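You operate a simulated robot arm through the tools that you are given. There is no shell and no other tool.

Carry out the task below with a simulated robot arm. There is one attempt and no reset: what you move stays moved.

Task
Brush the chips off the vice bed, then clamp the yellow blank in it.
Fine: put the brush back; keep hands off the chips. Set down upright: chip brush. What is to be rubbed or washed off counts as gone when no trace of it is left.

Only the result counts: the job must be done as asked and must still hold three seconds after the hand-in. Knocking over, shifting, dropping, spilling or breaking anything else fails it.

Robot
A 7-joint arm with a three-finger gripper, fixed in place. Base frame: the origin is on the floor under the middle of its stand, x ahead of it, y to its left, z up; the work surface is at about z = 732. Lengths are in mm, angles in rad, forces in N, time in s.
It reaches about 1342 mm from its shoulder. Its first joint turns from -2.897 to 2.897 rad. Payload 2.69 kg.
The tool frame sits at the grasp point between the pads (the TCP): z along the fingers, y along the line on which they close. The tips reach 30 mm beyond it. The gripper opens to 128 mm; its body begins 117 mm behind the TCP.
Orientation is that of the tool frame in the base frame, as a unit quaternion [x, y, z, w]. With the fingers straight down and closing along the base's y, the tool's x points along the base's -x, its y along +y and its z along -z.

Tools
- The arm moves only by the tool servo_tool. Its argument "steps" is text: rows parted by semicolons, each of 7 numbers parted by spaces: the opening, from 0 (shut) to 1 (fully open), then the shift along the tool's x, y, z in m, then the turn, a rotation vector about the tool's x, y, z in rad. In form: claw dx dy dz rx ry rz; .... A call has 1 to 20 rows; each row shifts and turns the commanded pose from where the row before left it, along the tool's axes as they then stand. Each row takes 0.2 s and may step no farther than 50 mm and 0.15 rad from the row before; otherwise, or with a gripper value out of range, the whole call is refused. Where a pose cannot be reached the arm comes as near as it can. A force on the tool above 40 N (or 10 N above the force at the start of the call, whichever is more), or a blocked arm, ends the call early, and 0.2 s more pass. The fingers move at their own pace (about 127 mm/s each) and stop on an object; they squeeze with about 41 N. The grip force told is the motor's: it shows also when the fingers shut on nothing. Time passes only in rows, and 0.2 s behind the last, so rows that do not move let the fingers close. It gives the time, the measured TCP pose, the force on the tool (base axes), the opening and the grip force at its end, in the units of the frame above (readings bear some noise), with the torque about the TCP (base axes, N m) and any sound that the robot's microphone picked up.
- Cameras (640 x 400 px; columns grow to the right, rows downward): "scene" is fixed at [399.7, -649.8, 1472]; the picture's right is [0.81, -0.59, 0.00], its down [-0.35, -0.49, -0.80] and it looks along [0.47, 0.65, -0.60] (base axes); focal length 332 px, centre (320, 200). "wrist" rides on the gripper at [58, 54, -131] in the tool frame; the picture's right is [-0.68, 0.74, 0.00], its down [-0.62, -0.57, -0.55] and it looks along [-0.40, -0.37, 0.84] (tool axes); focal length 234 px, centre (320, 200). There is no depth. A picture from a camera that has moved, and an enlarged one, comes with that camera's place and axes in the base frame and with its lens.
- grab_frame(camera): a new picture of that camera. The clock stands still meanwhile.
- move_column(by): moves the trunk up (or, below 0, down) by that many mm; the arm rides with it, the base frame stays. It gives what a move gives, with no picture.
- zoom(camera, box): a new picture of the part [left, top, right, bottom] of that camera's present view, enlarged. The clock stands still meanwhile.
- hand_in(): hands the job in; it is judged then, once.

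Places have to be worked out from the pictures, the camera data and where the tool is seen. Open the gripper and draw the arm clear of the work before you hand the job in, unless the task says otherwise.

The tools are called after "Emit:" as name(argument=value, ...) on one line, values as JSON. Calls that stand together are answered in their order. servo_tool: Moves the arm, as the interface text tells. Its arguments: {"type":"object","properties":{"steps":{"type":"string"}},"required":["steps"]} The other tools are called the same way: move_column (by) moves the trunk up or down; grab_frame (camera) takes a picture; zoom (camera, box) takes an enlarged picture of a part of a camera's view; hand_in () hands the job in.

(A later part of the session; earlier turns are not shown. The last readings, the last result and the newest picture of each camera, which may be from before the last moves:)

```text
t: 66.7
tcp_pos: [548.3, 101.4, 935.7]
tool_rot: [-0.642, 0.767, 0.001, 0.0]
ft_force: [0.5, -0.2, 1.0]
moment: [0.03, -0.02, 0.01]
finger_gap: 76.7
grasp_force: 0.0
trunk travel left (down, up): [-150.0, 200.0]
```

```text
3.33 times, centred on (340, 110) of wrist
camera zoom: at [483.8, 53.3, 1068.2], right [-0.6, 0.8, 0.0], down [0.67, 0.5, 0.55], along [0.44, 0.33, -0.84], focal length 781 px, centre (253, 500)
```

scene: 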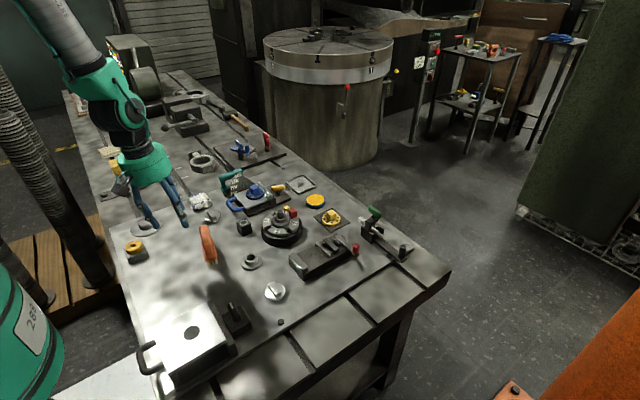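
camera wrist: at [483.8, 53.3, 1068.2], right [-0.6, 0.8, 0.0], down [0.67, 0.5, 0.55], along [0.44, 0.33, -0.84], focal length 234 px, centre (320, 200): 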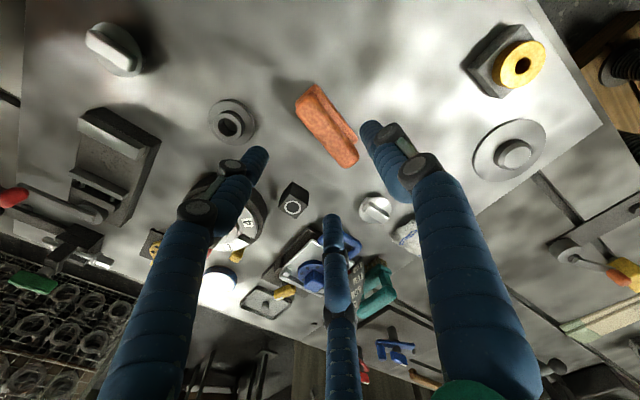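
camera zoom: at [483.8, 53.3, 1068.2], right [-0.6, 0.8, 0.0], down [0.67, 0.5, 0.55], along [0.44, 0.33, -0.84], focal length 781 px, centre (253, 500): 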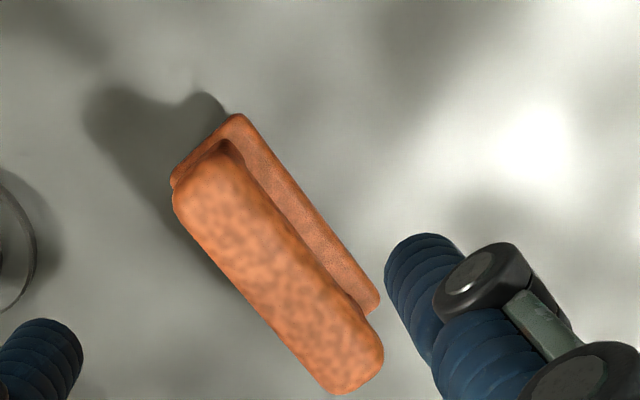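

Brush upright, centred ≈(542.5,110), bar axis ≈78°, bar centre z≈808. I align over it and descend to grasp from above at TCP z≈806.

Emit:
servo_tool(steps="0.7 -0.0073 0 0.02 0 0 0.03; 0.7 0 0 0.03 0 0 0; 0.7 0 0 0.03 0 0 0; 0.7 0 0 0.02 0 0 0; 0.7 0 0 0 0 0 0")

Emit:
grab_frame(camera="wrist")

Emit:
zoom(camera="scene", box=[160, 180, 260, 280])

```text
t: 67.9
tcp_pos: [547.3, 108.1, 834.9]
tool_rot: [-0.63, 0.776, 0.0, 0.001]
ft_force: [-0.6, 0.6, -0.5]
moment: [-0.01, 0.01, 0.02]
finger_gap: 90.0
grasp_force: 0.2
trunk travel left (down, up): [-150.0, 200.0]
```

```text
taken
camera wrist: at [482.9, 62.1, 967.4], right [-0.58, 0.81, 0.0], down [0.68, 0.48, 0.55], along [0.45, 0.32, -0.84], focal length 234 px, centre (320, 200)
```

wrist: 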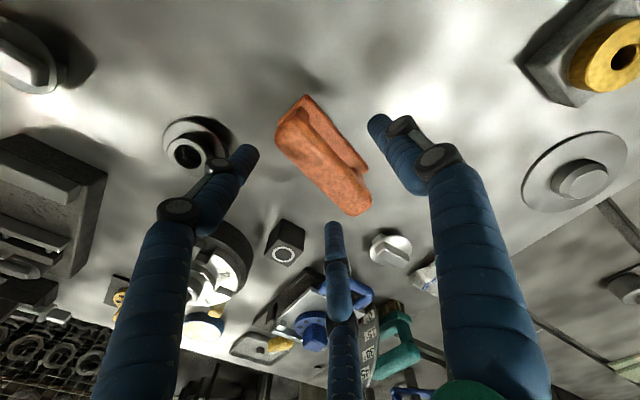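

```text
4.00 times, centred on (210, 230) of scene
camera zoom: at [399.7, -649.8, 1472.0], right [0.81, -0.59, 0.0], down [-0.35, -0.49, -0.8], along [0.47, 0.65, -0.6], focal length 1328 px, centre (760, 80)
```

zoom: 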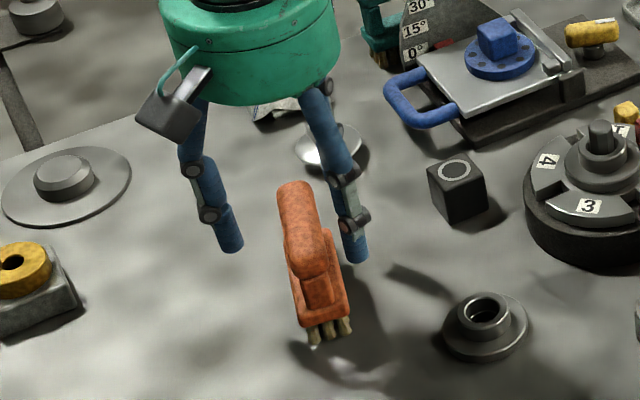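

Emit:
zoom(camera="wrist", box=[250, 80, 400, 230])

```text
2.67 times, centred on (325, 155) of wrist
camera zoom: at [482.9, 62.1, 967.4], right [-0.58, 0.81, 0.0], down [0.68, 0.48, 0.55], along [0.45, 0.32, -0.84], focal length 624 px, centre (307, 320)
```

zoom: 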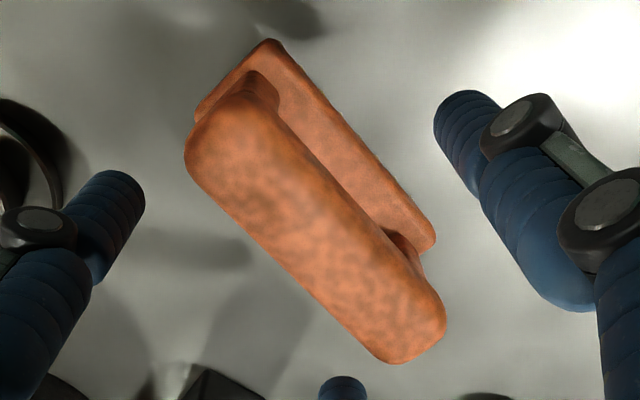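

The brush centre is ≈(543.5,112), axis ≈76.5°. Small corrections, then descend to TCP z≈806 and close slowly.

Emit:
servo_tool(steps="0.7 -0.0033 -0.0018 0.005 0 0 0.025; 0.7 0 0 0.012 0 0 0; 0.7 0 0 0.012 0 0 0; 0.7 0 0 0 0 0 0; 0.6 0 0 0 0 0 0; 0.5 0 0 0 0 0 0; 0.42 0 0 0 0 0 0; 0.38 0 0 0 0 0 0; 0.35 0 0 0 0 0 0; 0.33 0 0 0 0 0 0; 0.31 0 0 0 0 0 0; 0.28 0 0 0 0 0 0; 0.24 0 0 0 0 0 0; 0.1 0 0 0 0 0 0; 0 0 0 0 0 0 0")

Emit:
zoom(camera="wrist", box=[250, 80, 400, 230])

Emit:
zoom(camera="scene", box=[160, 200, 260, 280])

```text
t: 71.1
tcp_pos: [550.9, 111.7, 806.3]
tool_rot: [-0.62, 0.785, 0.001, 0.0]
ft_force: [-0.2, 0.2, 1.4]
moment: [0.0, 0.06, 0.01]
finger_gap: 37.3
grasp_force: 40.9
trunk travel left (down, up): [-150.0, 200.0]
```

```text
2.67 times, centred on (325, 155) of wrist
camera zoom: at [484.2, 66.8, 938.5], right [-0.56, 0.83, 0.0], down [0.69, 0.47, 0.55], along [0.45, 0.31, -0.84], focal length 624 px, centre (307, 320)
```

zoom: 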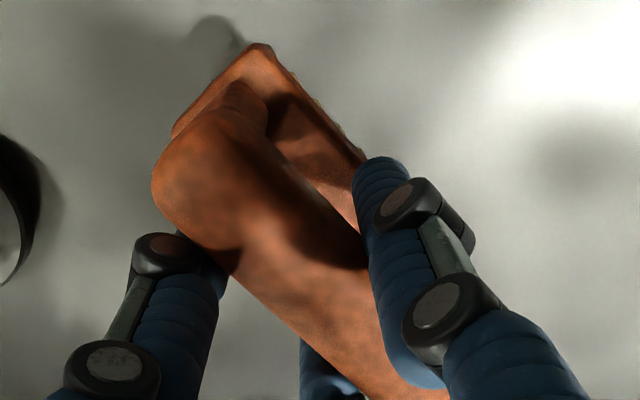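

```text
5.00 times, centred on (210, 240) of scene
camera zoom: at [399.7, -649.8, 1472.0], right [0.81, -0.59, 0.0], down [-0.35, -0.49, -0.8], along [0.47, 0.65, -0.6], focal length 1659 px, centre (870, 0)
```

zoom: 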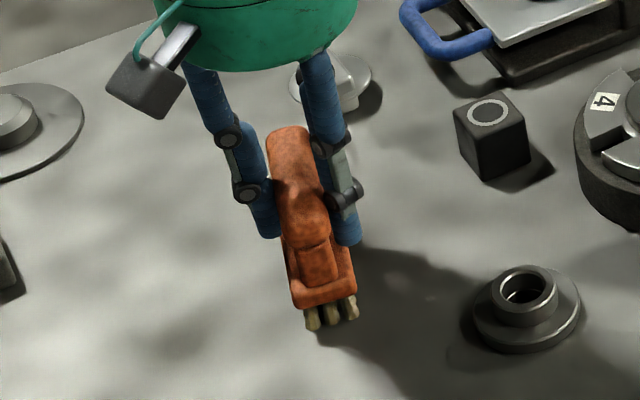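

Grip is 37.3 mm at 41 N. Lifting 15 mm and holding to test before travelling.

Emit:
servo_tool(steps="0 0 0 -0.005 0 0 0; 0 0 0 -0.01 0 0 0; 0 0 0 0 0 0 0; 0 0 0 0 0 0 0; 0 0 0 0 0 0 0; 0 0 0 0 0 0 0")

Emit:
zoom(camera="scene", box=[160, 200, 260, 280])

```text
t: 72.5
tcp_pos: [551.7, 110.6, 821.7]
tool_rot: [-0.62, 0.785, 0.001, 0.001]
ft_force: [-0.4, -0.1, -1.3]
moment: [0.04, -0.01, 0.0]
finger_gap: 37.5
grasp_force: 40.9
trunk travel left (down, up): [-150.0, 200.0]
```

```text
5.00 times, centred on (210, 240) of scene
camera zoom: at [399.7, -649.8, 1472.0], right [0.81, -0.59, 0.0], down [-0.35, -0.49, -0.8], along [0.47, 0.65, -0.6], focal length 1659 px, centre (870, 0)
```

zoom: 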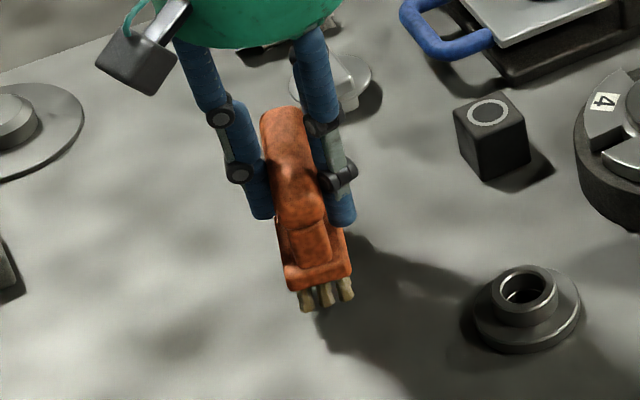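

Emit:
servo_tool(steps="0 0 0 0 0 0 -0.02; 0 0 0 0 0 0 -0.03; 0 0 0 0 0 0 -0.03; 0 0 0 0 0 0 -0.03; 0 0 0 0 0 0 -0.03; 0 0 0 0 0 0 -0.03; 0 0 0 0 0 0 -0.03; 0 0 0 0 0 0 -0.02; 0 0 0 0 0 0 -0.014; 0 0 0 0 0 0 0")

Emit:
zoom(camera="wrist", box=[220, 50, 420, 230])

```text
t: 74.7
tcp_pos: [550.0, 111.3, 821.8]
tool_rot: [0.708, -0.706, -0.001, 0.0]
ft_force: [0.4, 0.6, -2.4]
moment: [0.0, 0.0, 0.0]
finger_gap: 37.6
grasp_force: 41.0
trunk travel left (down, up): [-150.0, 200.0]
```

```text
2.22 times, centred on (320, 140) of wrist
camera zoom: at [496.0, 52.8, 953.6], right [-0.74, 0.68, 0.0], down [0.57, 0.62, 0.55], along [0.37, 0.41, -0.84], focal length 520 px, centre (320, 333)
```

zoom: 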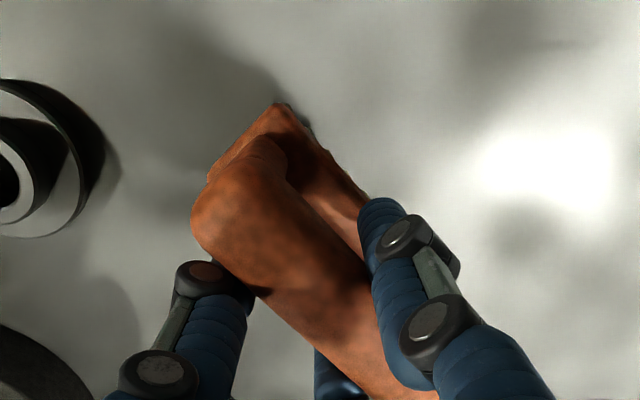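

The brush is aligned along y and stable. Raising and carrying it over the vice bed (brush centre ≈(766,-95)).

Emit:
servo_tool(steps="0 0 0 -0.015 0 0 0; 0 0 0 -0.025 0 0 0; 0 0 0 -0.025 0 0 0; 0 0 0 -0.01 0 0 0; 0 0.00859 -0.00925 0 0 0 0; 0 0.01717 -0.0185 0 0 0 0; 0 0.01717 -0.0185 0 0 0 0; 0 0.01717 -0.0185 0 0 0 0; 0 0.01717 -0.0185 0 0 0 0; 0 0.01717 -0.0185 0 0 0 0; 0 0.01717 -0.0185 0 0 0 0; 0 0.01717 -0.0185 0 0 0 0; 0 0.01717 -0.0185 0 0 0 0; 0 0.01717 -0.0185 0 0 0 0; 0 0.01717 -0.0185 0 0 0 0; 0 0.01717 -0.0185 0 0 0 0; 0 0.00859 -0.00925 0 0 0 0; 0 0 0 0 0 0 0")

Emit:
grab_frame(camera="wrist")

Emit:
zoom(camera="scene", box=[250, 150, 400, 290])

```text
t: 78.5
tcp_pos: [773.4, -95.7, 894.6]
tool_rot: [-0.707, 0.707, 0.0, 0.0]
ft_force: [-0.1, 0.6, -1.4]
moment: [0.03, -0.01, 0.02]
finger_gap: 37.4
grasp_force: 40.9
trunk travel left (down, up): [-150.0, 200.0]
```

```text
taken
camera wrist: at [719.1, -153.1, 1027.2], right [-0.74, 0.68, 0.0], down [0.57, 0.62, 0.55], along [0.37, 0.41, -0.84], focal length 234 px, centre (320, 200)
```

wrist: 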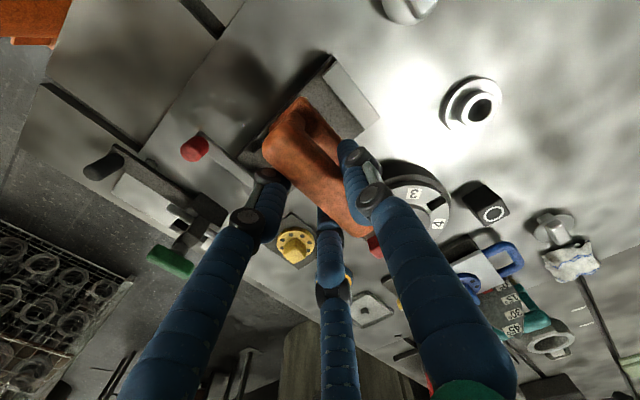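

```text
2.86 times, centred on (325, 220) of scene
camera zoom: at [399.7, -649.8, 1472.0], right [0.81, -0.59, 0.0], down [-0.35, -0.49, -0.8], along [0.47, 0.65, -0.6], focal length 948 px, centre (306, 143)
```

zoom: 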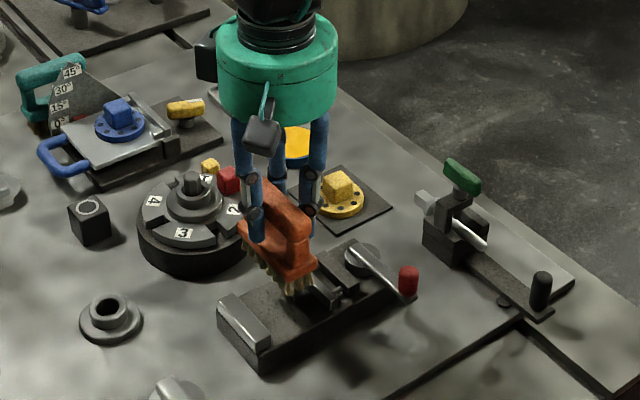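

Emit:
servo_tool(steps="0 0 0 0.015 0 0 0; 0 0 0 0.015 0 0 0; 0 0 0 0.01 0 0 0; 0 0 0 0 0 0 0")

Emit:
zoom(camera="scene", box=[280, 200, 380, 285])

Emit:
zoom(camera="wrist", box=[220, 30, 420, 230])

```text
t: 79.5
tcp_pos: [773.8, -95.4, 855.5]
tool_rot: [-0.707, 0.707, 0.001, 0.0]
ft_force: [-0.3, -0.5, -1.6]
moment: [0.02, -0.02, -0.02]
finger_gap: 37.4
grasp_force: 41.4
trunk travel left (down, up): [-150.0, 200.0]
```

```text
4.71 times, centred on (330, 242) of scene
camera zoom: at [399.7, -649.8, 1472.0], right [0.81, -0.59, 0.0], down [-0.35, -0.49, -0.8], along [0.47, 0.65, -0.6], focal length 1562 px, centre (273, 0)
```

zoom: 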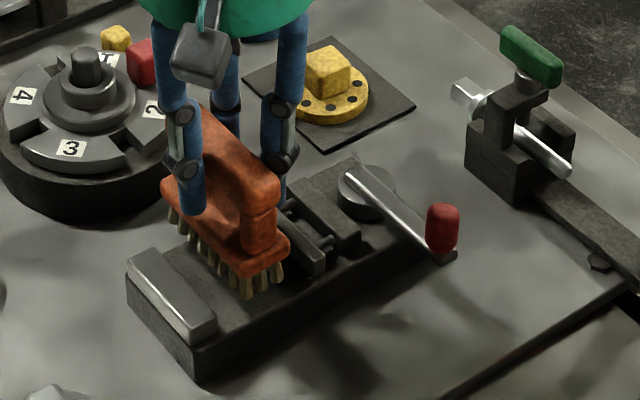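

```text
2.00 times, centred on (320, 130) of wrist
camera zoom: at [718.2, -152.8, 987.6], right [-0.74, 0.68, 0.0], down [0.57, 0.62, 0.55], along [0.37, 0.41, -0.84], focal length 468 px, centre (320, 340)
```

zoom: 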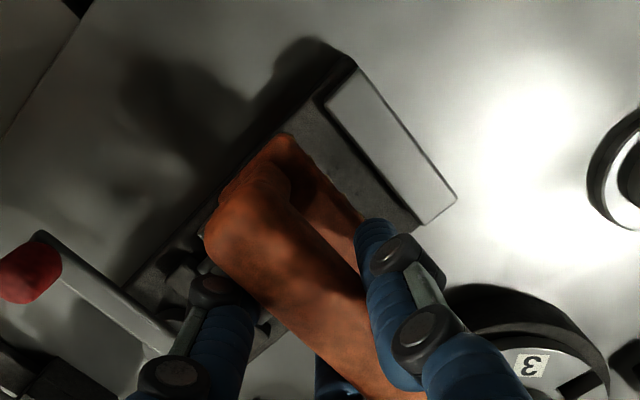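

Brush is between the jaws, above the bed. Lowering to feel bed contact.

Emit:
servo_tool(steps="0 0 0 0.005 0 0 0; 0 0 0 0.005 0 0 0; 0 0 0 0 0 0 0")

Emit:
servo_tool(steps="0 0 0 0.002 0 0 0; 0 0 0 0 0 0 0")

Emit:
servo_tool(steps="0 0 0 0.002 0 0 0; 0 0 0 0 0 0 0")

```text
t: 80.3
tcp_pos: [773.5, -95.2, 846.9]
tool_rot: [-0.707, 0.708, 0.001, 0.001]
ft_force: [0.1, 0.4, -1.8]
moment: [-0.01, 0.01, -0.02]
finger_gap: 37.6
grasp_force: 40.9
trunk travel left (down, up): [-150.0, 200.0]
```

```text
t: 80.9
tcp_pos: [772.8, -95.3, 844.4]
tool_rot: [0.708, -0.707, -0.001, -0.001]
ft_force: [0.1, -1.0, -2.0]
moment: [0.0, 0.0, 0.02]
finger_gap: 37.3
grasp_force: 41.0
trunk travel left (down, up): [-150.0, 200.0]
```

```text
t: 81.5
tcp_pos: [772.3, -95.0, 841.1]
tool_rot: [0.707, -0.707, -0.001, -0.001]
ft_force: [-1.0, -0.3, -1.8]
moment: [0.03, -0.02, 0.01]
finger_gap: 37.4
grasp_force: 41.4
trunk travel left (down, up): [-150.0, 200.0]
```

Emit:
servo_tool(steps="0 0 0 0.001 0 0 0; 0 0 0 0 0 0 0")

Emit:
servo_tool(steps="0 0 0 0.001 0 0 0; 0 0 0 0 0 0 0")

Emit:
servo_tool(steps="0 0 0 0.001 0 0 0; 0 0 0 0 0 0 0")

```text
t: 82.1
tcp_pos: [774.7, -95.4, 840.2]
tool_rot: [-0.707, 0.707, 0.001, 0.001]
ft_force: [-0.3, 0.3, -1.6]
moment: [-0.05, -0.01, 0.05]
finger_gap: 37.5
grasp_force: 41.0
trunk travel left (down, up): [-150.0, 200.0]
```

```text
t: 82.7
tcp_pos: [772.2, -94.2, 840.0]
tool_rot: [-0.707, 0.707, 0.001, 0.001]
ft_force: [0.1, -1.1, -1.2]
moment: [0.0, -0.03, 0.01]
finger_gap: 37.4
grasp_force: 40.9
trunk travel left (down, up): [-150.0, 200.0]
```

```text
t: 83.3
tcp_pos: [772.7, -94.8, 839.3]
tool_rot: [-0.707, 0.707, 0.001, 0.001]
ft_force: [0.3, 0.1, -1.1]
moment: [0.0, -0.02, -0.01]
finger_gap: 37.6
grasp_force: 40.5
trunk travel left (down, up): [-150.0, 200.0]
```

Emit:
servo_tool(steps="0 0 0 0.001 0 0 0; 0 0 0 0 0 0 0")

Emit:
servo_tool(steps="0 0 0 0.001 0 0 0; 0 0 0 0 0 0 0")

Emit:
servo_tool(steps="0 0 0 0.001 0 0 0; 0 0 0 0 0 0 0")

Emit:
zoom(camera="scene", box=[285, 215, 375, 285])

```text
t: 83.9
tcp_pos: [774.0, -94.0, 837.7]
tool_rot: [0.707, -0.707, -0.001, -0.001]
ft_force: [-0.3, 0.5, -0.7]
moment: [0.0, 0.0, -0.01]
finger_gap: 37.9
grasp_force: 41.0
trunk travel left (down, up): [-150.0, 200.0]
```

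```text
t: 84.5
tcp_pos: [772.8, -94.8, 836.7]
tool_rot: [0.707, -0.707, -0.001, 0.0]
ft_force: [0.1, 0.1, -1.5]
moment: [0.01, 0.0, 0.01]
finger_gap: 37.4
grasp_force: 41.1
trunk travel left (down, up): [-150.0, 200.0]
```

```text
t: 85.1
tcp_pos: [773.3, -94.2, 836.9]
tool_rot: [0.708, -0.707, -0.001, -0.001]
ft_force: [-1.1, -1.4, 4.1]
moment: [-0.13, 0.18, 0.02]
finger_gap: 37.7
grasp_force: 41.4
trunk travel left (down, up): [-150.0, 200.0]
```

```text
5.71 times, centred on (330, 250) of scene
camera zoom: at [399.7, -649.8, 1472.0], right [0.81, -0.59, 0.0], down [-0.35, -0.49, -0.8], along [0.47, 0.65, -0.6], focal length 1896 px, centre (263, -86)
```

zoom: 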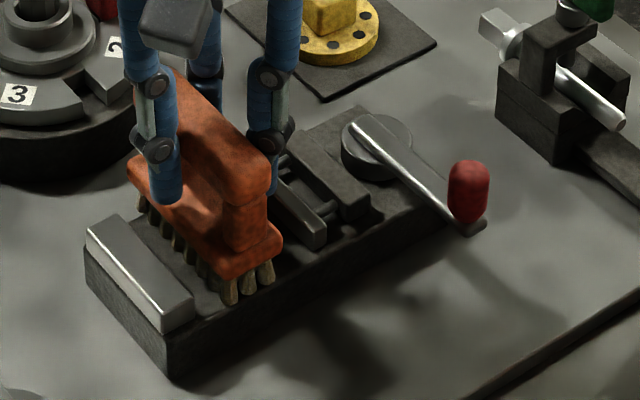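

Bed contact found (≈5 N at TCP z≈836, bed ≈762). Now brushing with strokes along y, watching forces.

Emit:
servo_tool(steps="0 -0.005 0 0 0 0 0; 0 -0.01 0 0 0 0 0; 0 -0.005 0 0 0 0 0; 0 0.005 0 0 0 0 0; 0 0.01 0 0 0 0 0; 0 0.01 0 0 0 0 0; 0 0.01 0 0 0 0 0; 0 0.01 0 0 0 0 0; 0 0.01 0 0 0 0 0; 0 0.005 0 0 0 0 0; 0 0 0 0 0 0 0")

Emit:
zoom(camera="scene", box=[285, 215, 375, 285])

```text
t: 87.5
tcp_pos: [772.1, -134.7, 836.3]
tool_rot: [0.707, -0.707, -0.001, 0.0]
ft_force: [0.0, 0.0, -1.9]
moment: [0.03, 0.0, -0.01]
finger_gap: 37.4
grasp_force: 41.5
trunk travel left (down, up): [-150.0, 200.0]
```

```text
5.71 times, centred on (330, 250) of scene
camera zoom: at [399.7, -649.8, 1472.0], right [0.81, -0.59, 0.0], down [-0.35, -0.49, -0.8], along [0.47, 0.65, -0.6], focal length 1896 px, centre (263, -86)
```

zoom: 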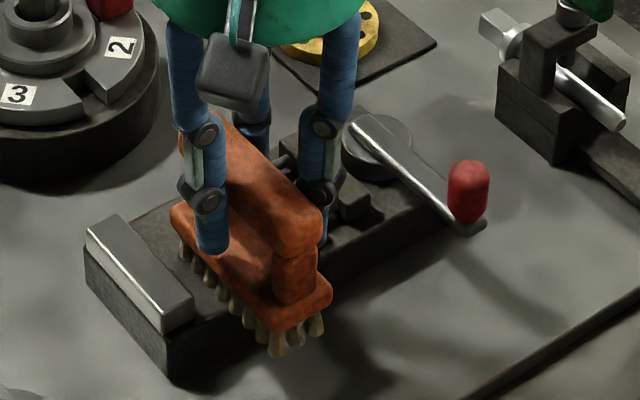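

Contact was light at the end of the stroke. Pressing ~1.5 mm more and stroking back.

Emit:
servo_tool(steps="0 0 0 0.0015 0 0 0; 0 0 0 0 0 0 0")

Emit:
servo_tool(steps="0 -0.005 0 0 0 0 0; 0 -0.01 0 0 0 0 0; 0 -0.01 0 0 0 0 0; 0 -0.01 0 0 0 0 0; 0 -0.01 0 0 0 0 0; 0 -0.005 0 0 0 0 0; 0 0 0 0 0 0 0")

```text
t: 88.1
tcp_pos: [772.7, -133.9, 836.0]
tool_rot: [-0.707, 0.708, 0.001, 0.001]
ft_force: [-3.6, -0.9, 13.4]
moment: [0.22, 0.51, 0.08]
finger_gap: 37.6
grasp_force: 40.9
trunk travel left (down, up): [-150.0, 200.0]
```

```text
t: 89.7
tcp_pos: [772.3, -84.1, 836.8]
tool_rot: [0.707, -0.707, 0.0, -0.001]
ft_force: [-0.8, -7.9, 28.0]
moment: [-0.41, 0.35, 0.07]
finger_gap: 37.6
grasp_force: 40.9
trunk travel left (down, up): [-150.0, 200.0]
```

Force rose to 28 N; easing up 1 mm and making two more strokes.

Emit:
servo_tool(steps="0 0 0 -0.001 0 0 0; 0 0.005 0 0 0 0 0; 0 0.01 0 0 0 0 0; 0 0.01 0 0 0 0 0; 0 0.005 0 0 0 0 0; 0 0 0 0 0 0 0")

Emit:
servo_tool(steps="0 0 0 -0.01 0 0 0; 0 0.01 0 -0.02 0 0 0; 0 0.03 0 -0.03 0 0 0; 0 0.04 0 -0.01 0 0 0; 0 0 0 0 0 0 0")

Emit:
zoom(camera="scene", box=[285, 225, 375, 285])

Emit:
grab_frame(camera="wrist")

```text
t: 91.1
tcp_pos: [772.3, -116.3, 836.6]
tool_rot: [-0.707, 0.708, 0.001, 0.001]
ft_force: [0.1, 4.9, 18.2]
moment: [0.44, 0.23, -0.06]
finger_gap: 37.4
grasp_force: 41.0
trunk travel left (down, up): [-150.0, 200.0]
```

```text
t: 92.3
tcp_pos: [774.6, -193.5, 907.4]
tool_rot: [0.707, -0.707, 0.0, 0.0]
ft_force: [-1.2, -0.6, -2.3]
moment: [0.04, -0.03, 0.0]
finger_gap: 37.5
grasp_force: 41.2
trunk travel left (down, up): [-150.0, 200.0]
```

```text
6.67 times, centred on (330, 255) of scene
camera zoom: at [399.7, -649.8, 1472.0], right [0.81, -0.59, 0.0], down [-0.35, -0.49, -0.8], along [0.47, 0.65, -0.6], focal length 2212 px, centre (253, -167)
```

zoom: 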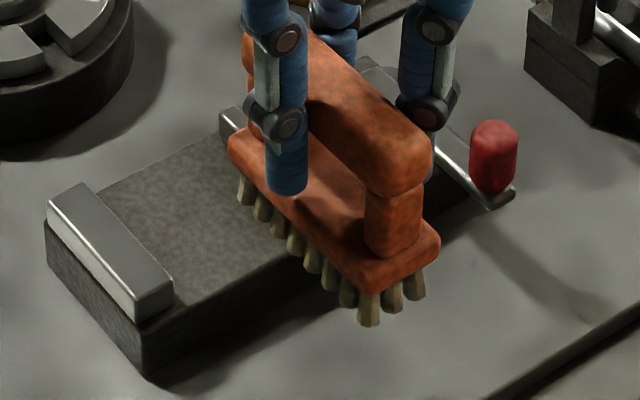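

```text
taken
camera wrist: at [718.8, -252.1, 1038.4], right [-0.74, 0.68, 0.0], down [0.57, 0.61, 0.55], along [0.37, 0.41, -0.84], focal length 234 px, centre (320, 200)
```

wrist: 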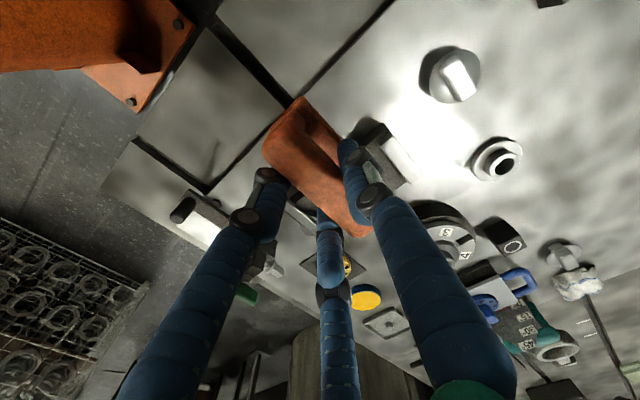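

The visible part of the bed looks clean. Moving the brush aside to inspect the whole bed.

Emit:
servo_tool(steps="0 0 0.02 0 0 0 0; 0 0 0.03 0 0 0 0; 0 0 0.03 0 0 0 0; 0 0 0.03 0 0 0 0; 0 0 0.02 0 0 0 0; 0 0 0 0 0 0 0")

Emit:
zoom(camera="scene", box=[285, 225, 365, 280])

Emit:
zoom(camera="scene", box=[300, 235, 345, 265])

```text
t: 93.7
tcp_pos: [642.9, -194.6, 906.8]
tool_rot: [0.707, -0.707, 0.0, -0.002]
ft_force: [0.1, -0.1, -1.7]
moment: [-0.04, -0.03, 0.02]
finger_gap: 37.3
grasp_force: 41.1
trunk travel left (down, up): [-150.0, 200.0]
```

```text
7.27 times, centred on (325, 252) of scene
camera zoom: at [399.7, -649.8, 1472.0], right [0.81, -0.59, 0.0], down [-0.35, -0.49, -0.8], along [0.47, 0.65, -0.6], focal length 2414 px, centre (284, -182)
```

zoom: 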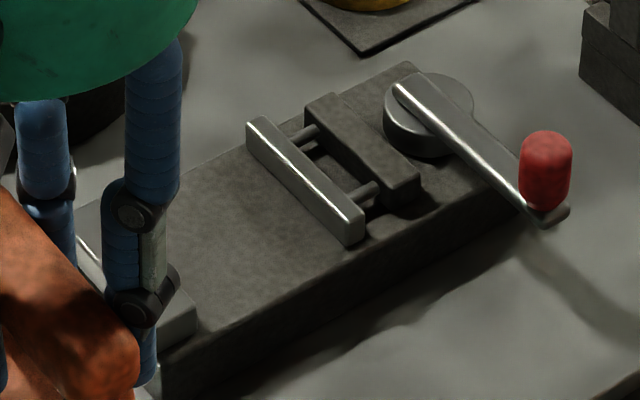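

```text
13.33 times, centred on (322, 250) of scene
camera zoom: at [399.7, -649.8, 1472.0], right [0.81, -0.59, 0.0], down [-0.35, -0.49, -0.8], along [0.47, 0.65, -0.6], focal length 4425 px, centre (287, -467)
```

zoom: 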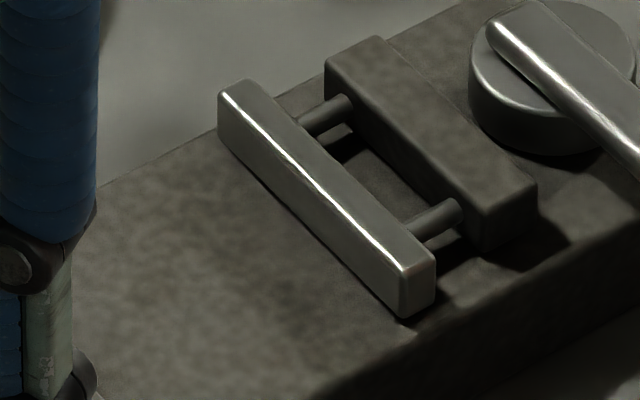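

The bed shows no chips any more. Now returning the brush: move over its original spot (738,-199.5) and lower close to the plate, then slowly turn it back to its original direction.

Emit:
servo_tool(steps="0 0.0029 -0.0157 0 0 0 0; 0 0.0029 -0.0237 0 0 0 0; 0 0.0029 -0.0237 0 0 0 0; 0 0.0029 -0.0237 0 0 0 0; 0 0 -0.0082 0 0 0 0; 0 0 0 0.015 0 0 0; 0 0 0 0.025 0 0 0; 0 0 0 0.025 0 0 0; 0 0 0 0.015 0 0 0; 0 0 0 0 0 0 0; 0 0 0 0 0 0 0.03; 0 0 0 0 0 0 0.05; 0 0 0 0 0 0 0.05; 0 0 0 0 0 0 0.05; 0 0 0 0 0 0 0.05; 0 0 0 0 0 0 0.05; 0 0 0 0 0 0 0.03; 0 0 0 0 0 0 0")

Emit:
zoom(camera="scene", box=[270, 200, 380, 310])

```text
t: 97.5
tcp_pos: [737.8, -205.9, 826.1]
tool_rot: [-0.59, 0.808, 0.001, 0.0]
ft_force: [0.2, -0.8, -2.5]
moment: [-0.01, 0.0, 0.01]
finger_gap: 37.4
grasp_force: 41.3
trunk travel left (down, up): [-150.0, 200.0]
```

```text
3.64 times, centred on (325, 255) of scene
camera zoom: at [399.7, -649.8, 1472.0], right [0.81, -0.59, 0.0], down [-0.35, -0.49, -0.8], along [0.47, 0.65, -0.6], focal length 1207 px, centre (302, 0)
```

zoom: 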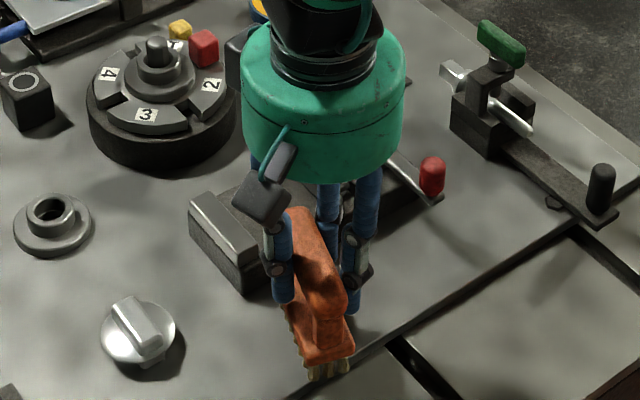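

Emit:
servo_tool(steps="0 0 0 0 0 0 0.03; 0 0 0 0 0 0 0.05; 0 0 0 0 0 0 0.06; 0 0 0 0 0 0 0.06; 0 0 0 0 0 0 0.06; 0 0 0 0 0 0 0.06; 0 0 0 0 0 0 0.06; 0 0 0 0 0 0 0.06; 0 0 0 0 0 0 0.06; 0 0 0 0 0 0 0.06; 0 0 0 0 0 0 0.06; 0 0 0 0 0 0 0.06; 0 0 0 0 0 0 0.06; 0 0 0 0 0 0 0.06; 0 0 0 0 0 0 0.06; 0 0 0 0 0 0 0.06; 0 0 0 0 0 0 0.06; 0 0 0 0 0 0 0.06; 0 0 0 0 0 0 0.05; 0 0 0 0 0 0 0")

Emit:
servo_tool(steps="0 0 0 0 0 0 0.03; 0 0 0 0 0 0 0.05; 0 0 0 0 0 0 0.03; 0 0 0 0 0 0 0.014; 0 0 0 0 0 0 0")

Emit:
zoom(camera="scene", box=[270, 200, 380, 310])

Emit:
grab_frame(camera="wrist")

```text
t: 101.7
tcp_pos: [738.5, -206.9, 824.9]
tool_rot: [-0.086, 0.996, 0.0, -0.001]
ft_force: [0.6, -0.1, -2.0]
moment: [-0.02, -0.02, -0.02]
finger_gap: 37.5
grasp_force: 41.2
trunk travel left (down, up): [-150.0, 200.0]
```

```text
t: 102.9
tcp_pos: [738.5, -205.9, 825.4]
tool_rot: [-0.023, 1.0, 0.0, -0.001]
ft_force: [-0.1, 0.0, -1.3]
moment: [-0.02, 0.0, 0.0]
finger_gap: 37.4
grasp_force: 40.9
trunk travel left (down, up): [-150.0, 200.0]
```

```text
3.64 times, centred on (325, 255) of scene
camera zoom: at [399.7, -649.8, 1472.0], right [0.81, -0.59, 0.0], down [-0.35, -0.49, -0.8], along [0.47, 0.65, -0.6], focal length 1207 px, centre (302, 0)
```

zoom: 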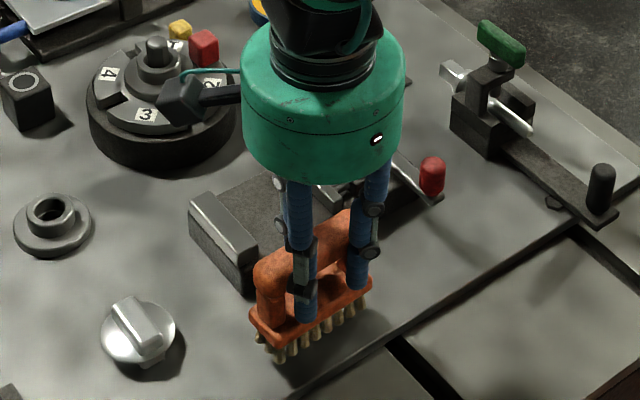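

```text
taken
camera wrist: at [676.0, -154.8, 957.1], right [0.64, 0.77, 0.0], down [0.64, -0.54, 0.55], along [0.42, -0.35, -0.84], focal length 234 px, centre (320, 200)
```

wrist: 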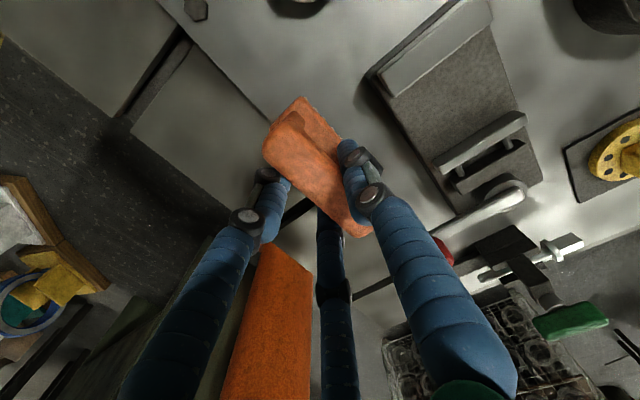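

Nearly aligned; final small turn and gentle lowering until the bristles touch.

Emit:
servo_tool(steps="0 0 0 0 0 0 0.03; 0 0 0 0 0 0 0.016; 0 0 0 0.008 0 0 0; 0 0 0 0.006 0 0 0; 0 0 0 0 0 0 0")

Emit:
servo_tool(steps="0 0 0 0.002 0 0 0; 0 0 0 0 0 0 0")

Emit:
servo_tool(steps="0 0 0 0.001 0 0 0; 0 0 0 0 0 0 0")

Emit:
zoom(camera="scene", box=[280, 220, 370, 310])

```text
t: 104.1
tcp_pos: [737.2, -207.3, 811.5]
tool_rot: [-0.001, 1.0, 0.001, 0.0]
ft_force: [0.5, -0.1, -1.3]
moment: [0.01, 0.0, 0.02]
finger_gap: 37.7
grasp_force: 40.9
trunk travel left (down, up): [-150.0, 200.0]
```

```text
t: 104.7
tcp_pos: [738.6, -206.8, 809.0]
tool_rot: [-0.001, 1.0, 0.0, 0.0]
ft_force: [0.3, 0.9, -1.3]
moment: [0.0, 0.02, -0.01]
finger_gap: 37.5
grasp_force: 41.4
trunk travel left (down, up): [-150.0, 200.0]
```

```text
t: 105.3
tcp_pos: [738.8, -205.9, 809.1]
tool_rot: [0.0, 1.0, 0.0, 0.0]
ft_force: [0.2, -0.3, -1.6]
moment: [0.01, 0.02, 0.0]
finger_gap: 37.3
grasp_force: 41.1
trunk travel left (down, up): [-150.0, 200.0]
```

```text
4.44 times, centred on (325, 265) of scene
camera zoom: at [399.7, -649.8, 1472.0], right [0.81, -0.59, 0.0], down [-0.35, -0.49, -0.8], along [0.47, 0.65, -0.6], focal length 1475 px, centre (298, -89)
```

zoom: 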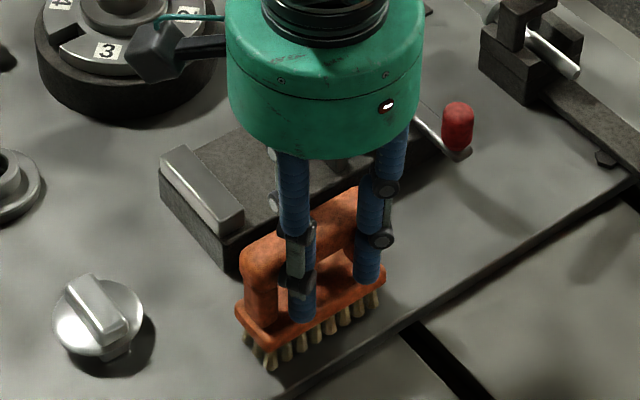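

Position matches the original picture within ~2 mm. Shifting 2 mm in +x and lowering to contact.

Emit:
servo_tool(steps="0 -0.002 0 0.001 0 0 0; 0 0 0 0 0 0 0")

Emit:
servo_tool(steps="0 0 0 0.001 0 0 0; 0 0 0 0 0 0 0")

Emit:
servo_tool(steps="0 0 0 0.001 0 0 0; 0 0 0 0 0 0 0")

```text
t: 105.9
tcp_pos: [742.0, -206.9, 808.7]
tool_rot: [-0.001, 1.0, 0.001, 0.0]
ft_force: [-0.7, 0.1, -1.6]
moment: [-0.04, 0.01, -0.01]
finger_gap: 37.3
grasp_force: 41.1
trunk travel left (down, up): [-150.0, 200.0]
```

```text
t: 106.5
tcp_pos: [741.5, -207.1, 806.2]
tool_rot: [-0.001, 1.0, 0.001, 0.0]
ft_force: [0.3, 0.1, -2.1]
moment: [-0.01, -0.03, -0.02]
finger_gap: 37.5
grasp_force: 40.7
trunk travel left (down, up): [-150.0, 200.0]
```

```text
t: 107.1
tcp_pos: [740.9, -206.0, 806.6]
tool_rot: [-0.001, 1.0, 0.001, 0.0]
ft_force: [-1.1, 0.1, 3.5]
moment: [0.13, -0.18, 0.03]
finger_gap: 37.2
grasp_force: 41.6
trunk travel left (down, up): [-150.0, 200.0]
```

The bristles rest on the plate (≈5 N). Opening slowly and withdrawing straight up.

Emit:
servo_tool(steps="0.27 0 0 0 0 0 0; 0.29 0 0 0 0 0 0; 0.31 0 0 0 0 0 0; 0.34 0 0 0 0 0 0; 0.4 0 0 0 0 0 0; 0.5 0 0 0 0 0 0; 0.6 0 0 0 0 0 0; 0.68 0 0 0 0 0 0; 0.68 0 0 0 0 0 0")

Emit:
zoom(camera="scene", box=[280, 220, 370, 310])

```text
t: 109.1
tcp_pos: [739.9, -206.7, 806.0]
tool_rot: [-0.001, 1.0, 0.002, 0.0]
ft_force: [0.7, 0.4, 0.3]
moment: [0.05, 0.01, -0.01]
finger_gap: 87.4
grasp_force: 0.0
trunk travel left (down, up): [-150.0, 200.0]
```

```text
4.44 times, centred on (325, 265) of scene
camera zoom: at [399.7, -649.8, 1472.0], right [0.81, -0.59, 0.0], down [-0.35, -0.49, -0.8], along [0.47, 0.65, -0.6], focal length 1475 px, centre (298, -89)
```

zoom: 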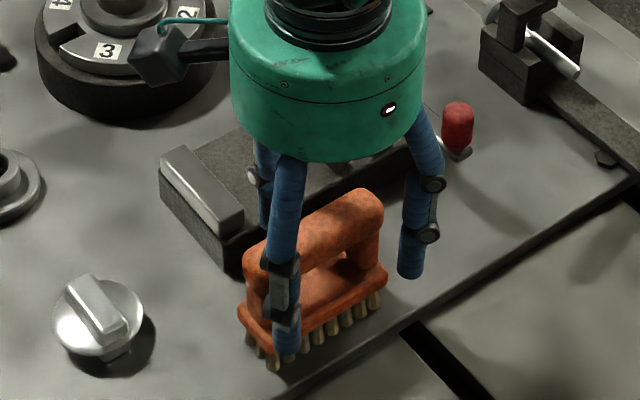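

Brush is standing free at its place. Raising the hand and viewing the vice bed with the wrist camera.

Emit:
servo_tool(steps="0.68 0 0 -0.02 0 0 0; 0.68 0 0 -0.03 0 0 0; 0.68 0 0 -0.03 0 0 0; 0.68 0 0 -0.03 0 0 0; 0.68 0 0.03 0 0 0 0; 0.68 0 0.04 0 0 0 0; 0.68 0 0.04 0 0 0 0; 0.68 0 0.04 0 0 0 0; 0.68 0 0.04 0 0 0 0; 0.68 0 0 0 0 0 0")

Emit:
grab_frame(camera="wrist")

Emit:
zoom(camera="wrist", box=[220, 120, 420, 270])

Emit:
zoom(camera="scene", box=[280, 220, 370, 310])

```text
t: 111.3
tcp_pos: [742.1, -17.1, 915.4]
tool_rot: [-0.001, 1.0, 0.001, 0.001]
ft_force: [-0.4, 0.2, 0.4]
moment: [-0.02, 0.03, 0.03]
finger_gap: 87.1
grasp_force: 0.2
trunk travel left (down, up): [-150.0, 200.0]
```

```text
taken
camera wrist: at [683.3, 37.5, 1047.4], right [0.68, 0.74, 0.0], down [0.62, -0.57, 0.55], along [0.4, -0.37, -0.84], focal length 234 px, centre (320, 200)
```

wrist: 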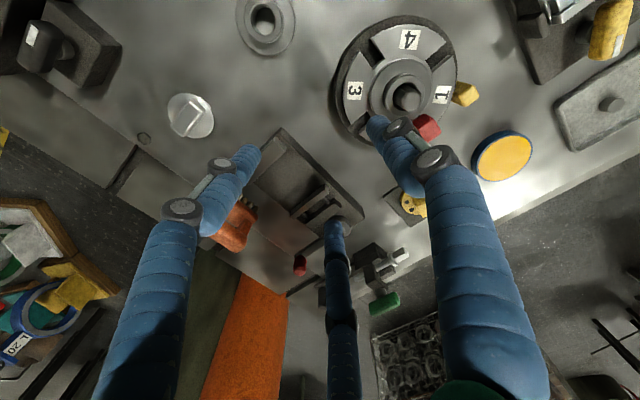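

```text
2.67 times, centred on (320, 195) of wrist
camera zoom: at [683.3, 37.5, 1047.4], right [0.68, 0.74, 0.0], down [0.62, -0.57, 0.55], along [0.4, -0.37, -0.84], focal length 624 px, centre (320, 213)
```

zoom: 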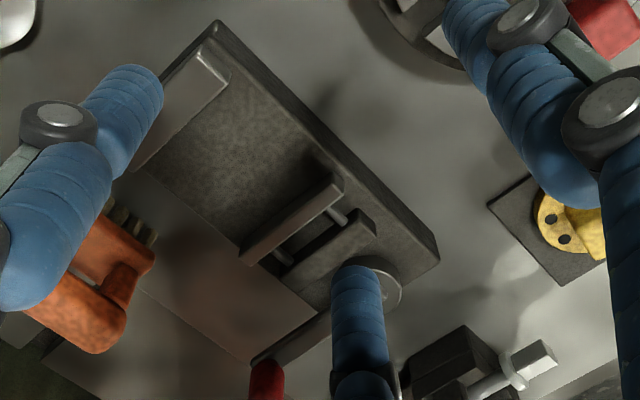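

```text
4.44 times, centred on (325, 265) of scene
camera zoom: at [399.7, -649.8, 1472.0], right [0.81, -0.59, 0.0], down [-0.35, -0.49, -0.8], along [0.47, 0.65, -0.6], focal length 1475 px, centre (298, -89)
```

zoom: 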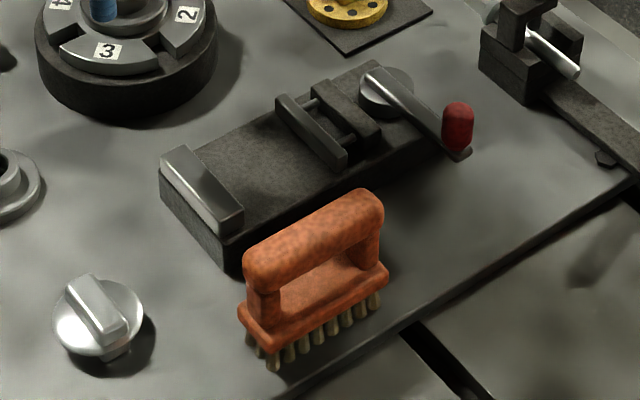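

The brush stands where it was and the bed is clean. Jaw gap measures ≈72 mm (x≈730→802), so the ~66 mm block fits lengthwise. Next I'll test the empty vice's lever: knob near (869,-171, z≈783–818). I move the closed hand beside it on the -x side.

Emit:
servo_tool(steps="0 -0.0188 -0.0308 0.007 0 0 0; 0 -0.0188 -0.0308 0.007 0 0 0; 0 -0.0188 -0.0308 0.007 0 0 0; 0 -0.0188 -0.0308 0.007 0 0 0; 0 -0.0188 -0.0308 0.007 0 0 0; 0 0 0 0 0 0 0")

Emit:
grab_frame(camera="wrist")

Emit:
zoom(camera="scene", box=[290, 170, 410, 280])

```text
t: 112.7
tcp_pos: [834.3, -170.7, 882.4]
tool_rot: [-0.001, 1.0, 0.001, 0.0]
ft_force: [-0.2, -1.0, 0.4]
moment: [0.02, 0.04, -0.04]
finger_gap: 2.0
grasp_force: 31.2
trunk travel left (down, up): [-150.0, 200.0]
```

```text
taken
camera wrist: at [776.0, -117.2, 1013.0], right [0.68, 0.74, 0.0], down [0.62, -0.57, 0.55], along [0.4, -0.37, -0.84], focal length 234 px, centre (320, 200)
```

wrist: 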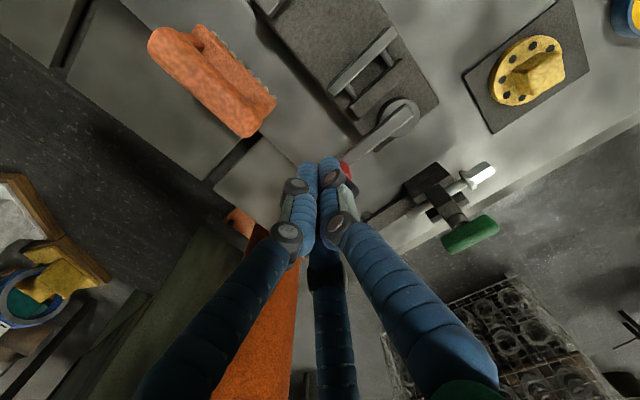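

```text
3.64 times, centred on (350, 225) of scene
camera zoom: at [399.7, -649.8, 1472.0], right [0.81, -0.59, 0.0], down [-0.35, -0.49, -0.8], along [0.47, 0.65, -0.6], focal length 1207 px, centre (211, 109)
```

zoom: 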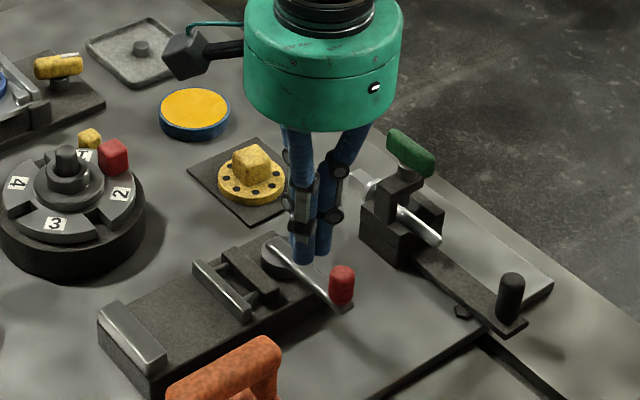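

Emit:
zoom(camera="wrist", box=[300, 10, 460, 190])

```text
2.22 times, centred on (380, 100) of wrist
camera zoom: at [776.0, -117.2, 1013.0], right [0.68, 0.74, 0.0], down [0.62, -0.57, 0.55], along [0.4, -0.37, -0.84], focal length 520 px, centre (187, 422)
```

zoom: 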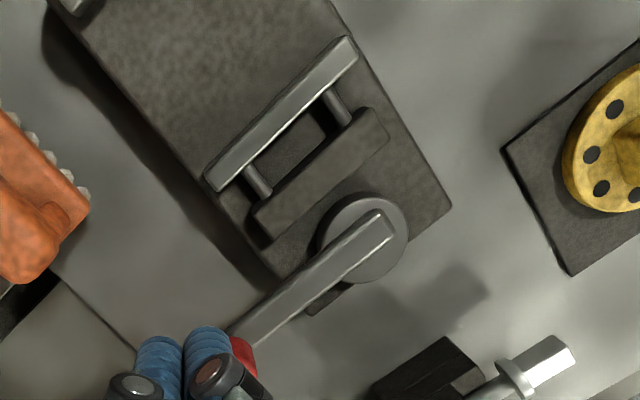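

The cam pivot is ≈(867,-99.5), knob ≈(866,-173); jaw, rods and follower block look like one slide pushed by the cam. I'll lower the closed fingers beside the knob and nudge it toward +x to see how it moves.

Emit:
servo_tool(steps="0 0.005 -0.002 0.02 0 0 0; 0 0 0 0.025 0 0 0; 0 0 0 0.025 0 0 0; 0 0 0 0 0 0 0")

Emit:
zoom(camera="scene", box=[310, 200, 390, 270])

```text
t: 113.7
tcp_pos: [827.2, -172.9, 810.7]
tool_rot: [-0.001, 1.0, 0.001, 0.0]
ft_force: [-0.3, -0.3, -1.1]
moment: [-0.04, 0.0, -0.03]
finger_gap: 2.1
grasp_force: 31.5
trunk travel left (down, up): [-150.0, 200.0]
```

```text
5.71 times, centred on (350, 235) of scene
camera zoom: at [399.7, -649.8, 1472.0], right [0.81, -0.59, 0.0], down [-0.35, -0.49, -0.8], along [0.47, 0.65, -0.6], focal length 1896 px, centre (149, 0)
```

zoom: 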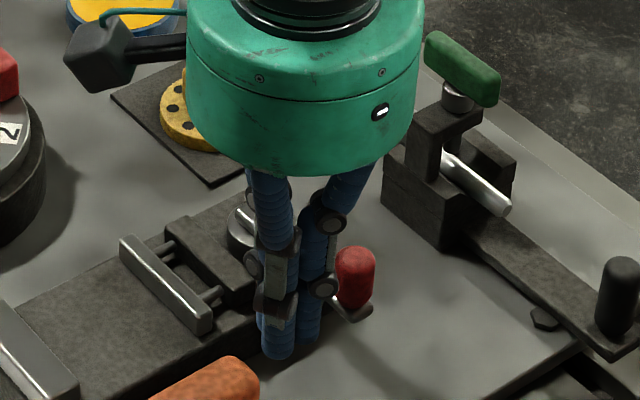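

Emit:
servo_tool(steps="0 -0.005 0 0 0 0 0; 0 -0.005 0 0 0 0 0; 0 -0.005 0 0 0 0 0; 0 0 0 0 0 0 0")

Emit:
servo_tool(steps="0 -0.004 0 0 0 0 0; 0 -0.004 0 0 0 0 0; 0 0 0 0 0 0 0")

Emit:
zoom(camera="scene", box=[310, 200, 390, 270])

```text
t: 114.7
tcp_pos: [844.4, -173.1, 810.2]
tool_rot: [-0.001, 1.0, 0.001, 0.0]
ft_force: [-0.8, 0.9, 0.1]
moment: [-0.03, 0.03, -0.01]
finger_gap: 2.1
grasp_force: 30.8
trunk travel left (down, up): [-150.0, 200.0]
```

```text
t: 115.5
tcp_pos: [851.8, -172.5, 811.0]
tool_rot: [0.0, 1.0, 0.0, 0.0]
ft_force: [-0.6, -0.2, -0.6]
moment: [-0.01, 0.01, -0.01]
finger_gap: 2.1
grasp_force: 31.3
trunk travel left (down, up): [-150.0, 200.0]
```

```text
5.71 times, centred on (350, 235) of scene
camera zoom: at [399.7, -649.8, 1472.0], right [0.81, -0.59, 0.0], down [-0.35, -0.49, -0.8], along [0.47, 0.65, -0.6], focal length 1896 px, centre (149, 0)
```

zoom: 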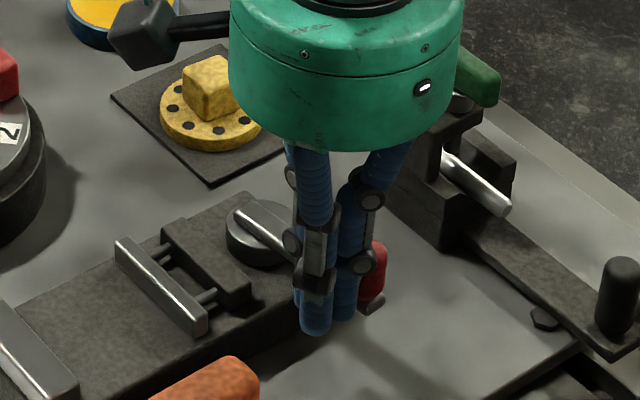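

Pushing toward +x moves the lever easily and slides the jaw toward the fixed jaw. I'll continue along its arc to learn the travel.

Emit:
servo_tool(steps="0 -0.006 0 0 0 0 0; 0 -0.006 0 0 0 0 0; 0 -0.006 0 0 0 0 0; 0 -0.006 0.0005 0 0 0 0; 0 -0.006 0.0005 0 0 0 0; 0 -0.006 0.0005 0 0 0 0; 0 -0.006 0.001 0 0 0 0; 0 -0.005 0.001 0 0 0 0; 0 0 0 0 0 0 0")

Emit:
zoom(camera="scene", box=[290, 190, 410, 280])

```text
t: 117.5
tcp_pos: [899.7, -168.9, 809.5]
tool_rot: [-0.001, 1.0, 0.001, -0.001]
ft_force: [0.1, 0.2, 0.6]
moment: [0.0, 0.0, 0.02]
finger_gap: 2.2
grasp_force: 31.7
trunk travel left (down, up): [-150.0, 200.0]
```

```text
4.44 times, centred on (350, 235) of scene
camera zoom: at [399.7, -649.8, 1472.0], right [0.81, -0.59, 0.0], down [-0.35, -0.49, -0.8], along [0.47, 0.65, -0.6], focal length 1475 px, centre (187, 44)
```

zoom: 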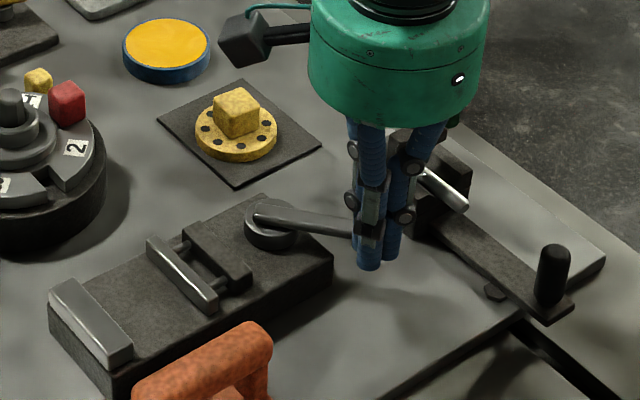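

At about 45° of lever turn the jaw has moved ~12 mm. I'll follow the arc further to find the full travel.

Emit:
servo_tool(steps="0 -0.0053 0.0032 0 0 0 0; 0 -0.0053 0.0032 0 0 0 0; 0 -0.0053 0.0033 0 0 0 0; 0 -0.0046 0.0048 0 0 0 0; 0 -0.0046 0.0049 0 0 0 0; 0 -0.0046 0.0049 0 0 0 0; 0 -0.0032 0.0059 0 0 0 0; 0 -0.0032 0.0059 0 0 0 0; 0 -0.0032 0.0059 0 0 0 0; 0 0 0 0 0 0 0")

Emit:
zoom(camera="scene", box=[290, 190, 410, 280])

```text
t: 119.7
tcp_pos: [937.8, -125.6, 810.4]
tool_rot: [-0.001, 1.0, 0.001, 0.0]
ft_force: [-4.0, -6.1, 0.3]
moment: [0.0, -0.02, 0.03]
finger_gap: 2.0
grasp_force: 31.6
trunk travel left (down, up): [-150.0, 200.0]
```

```text
4.44 times, centred on (350, 235) of scene
camera zoom: at [399.7, -649.8, 1472.0], right [0.81, -0.59, 0.0], down [-0.35, -0.49, -0.8], along [0.47, 0.65, -0.6], focal length 1475 px, centre (187, 44)
```

zoom: 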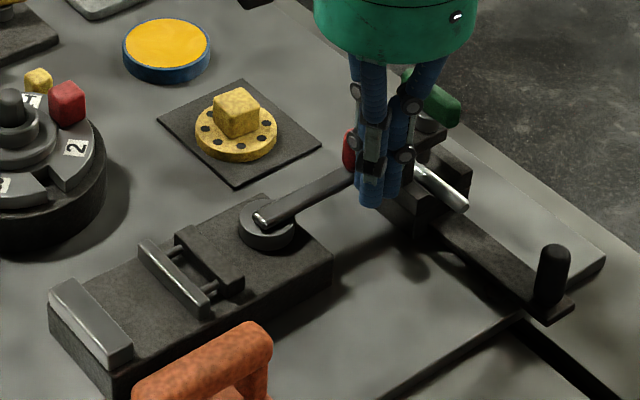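

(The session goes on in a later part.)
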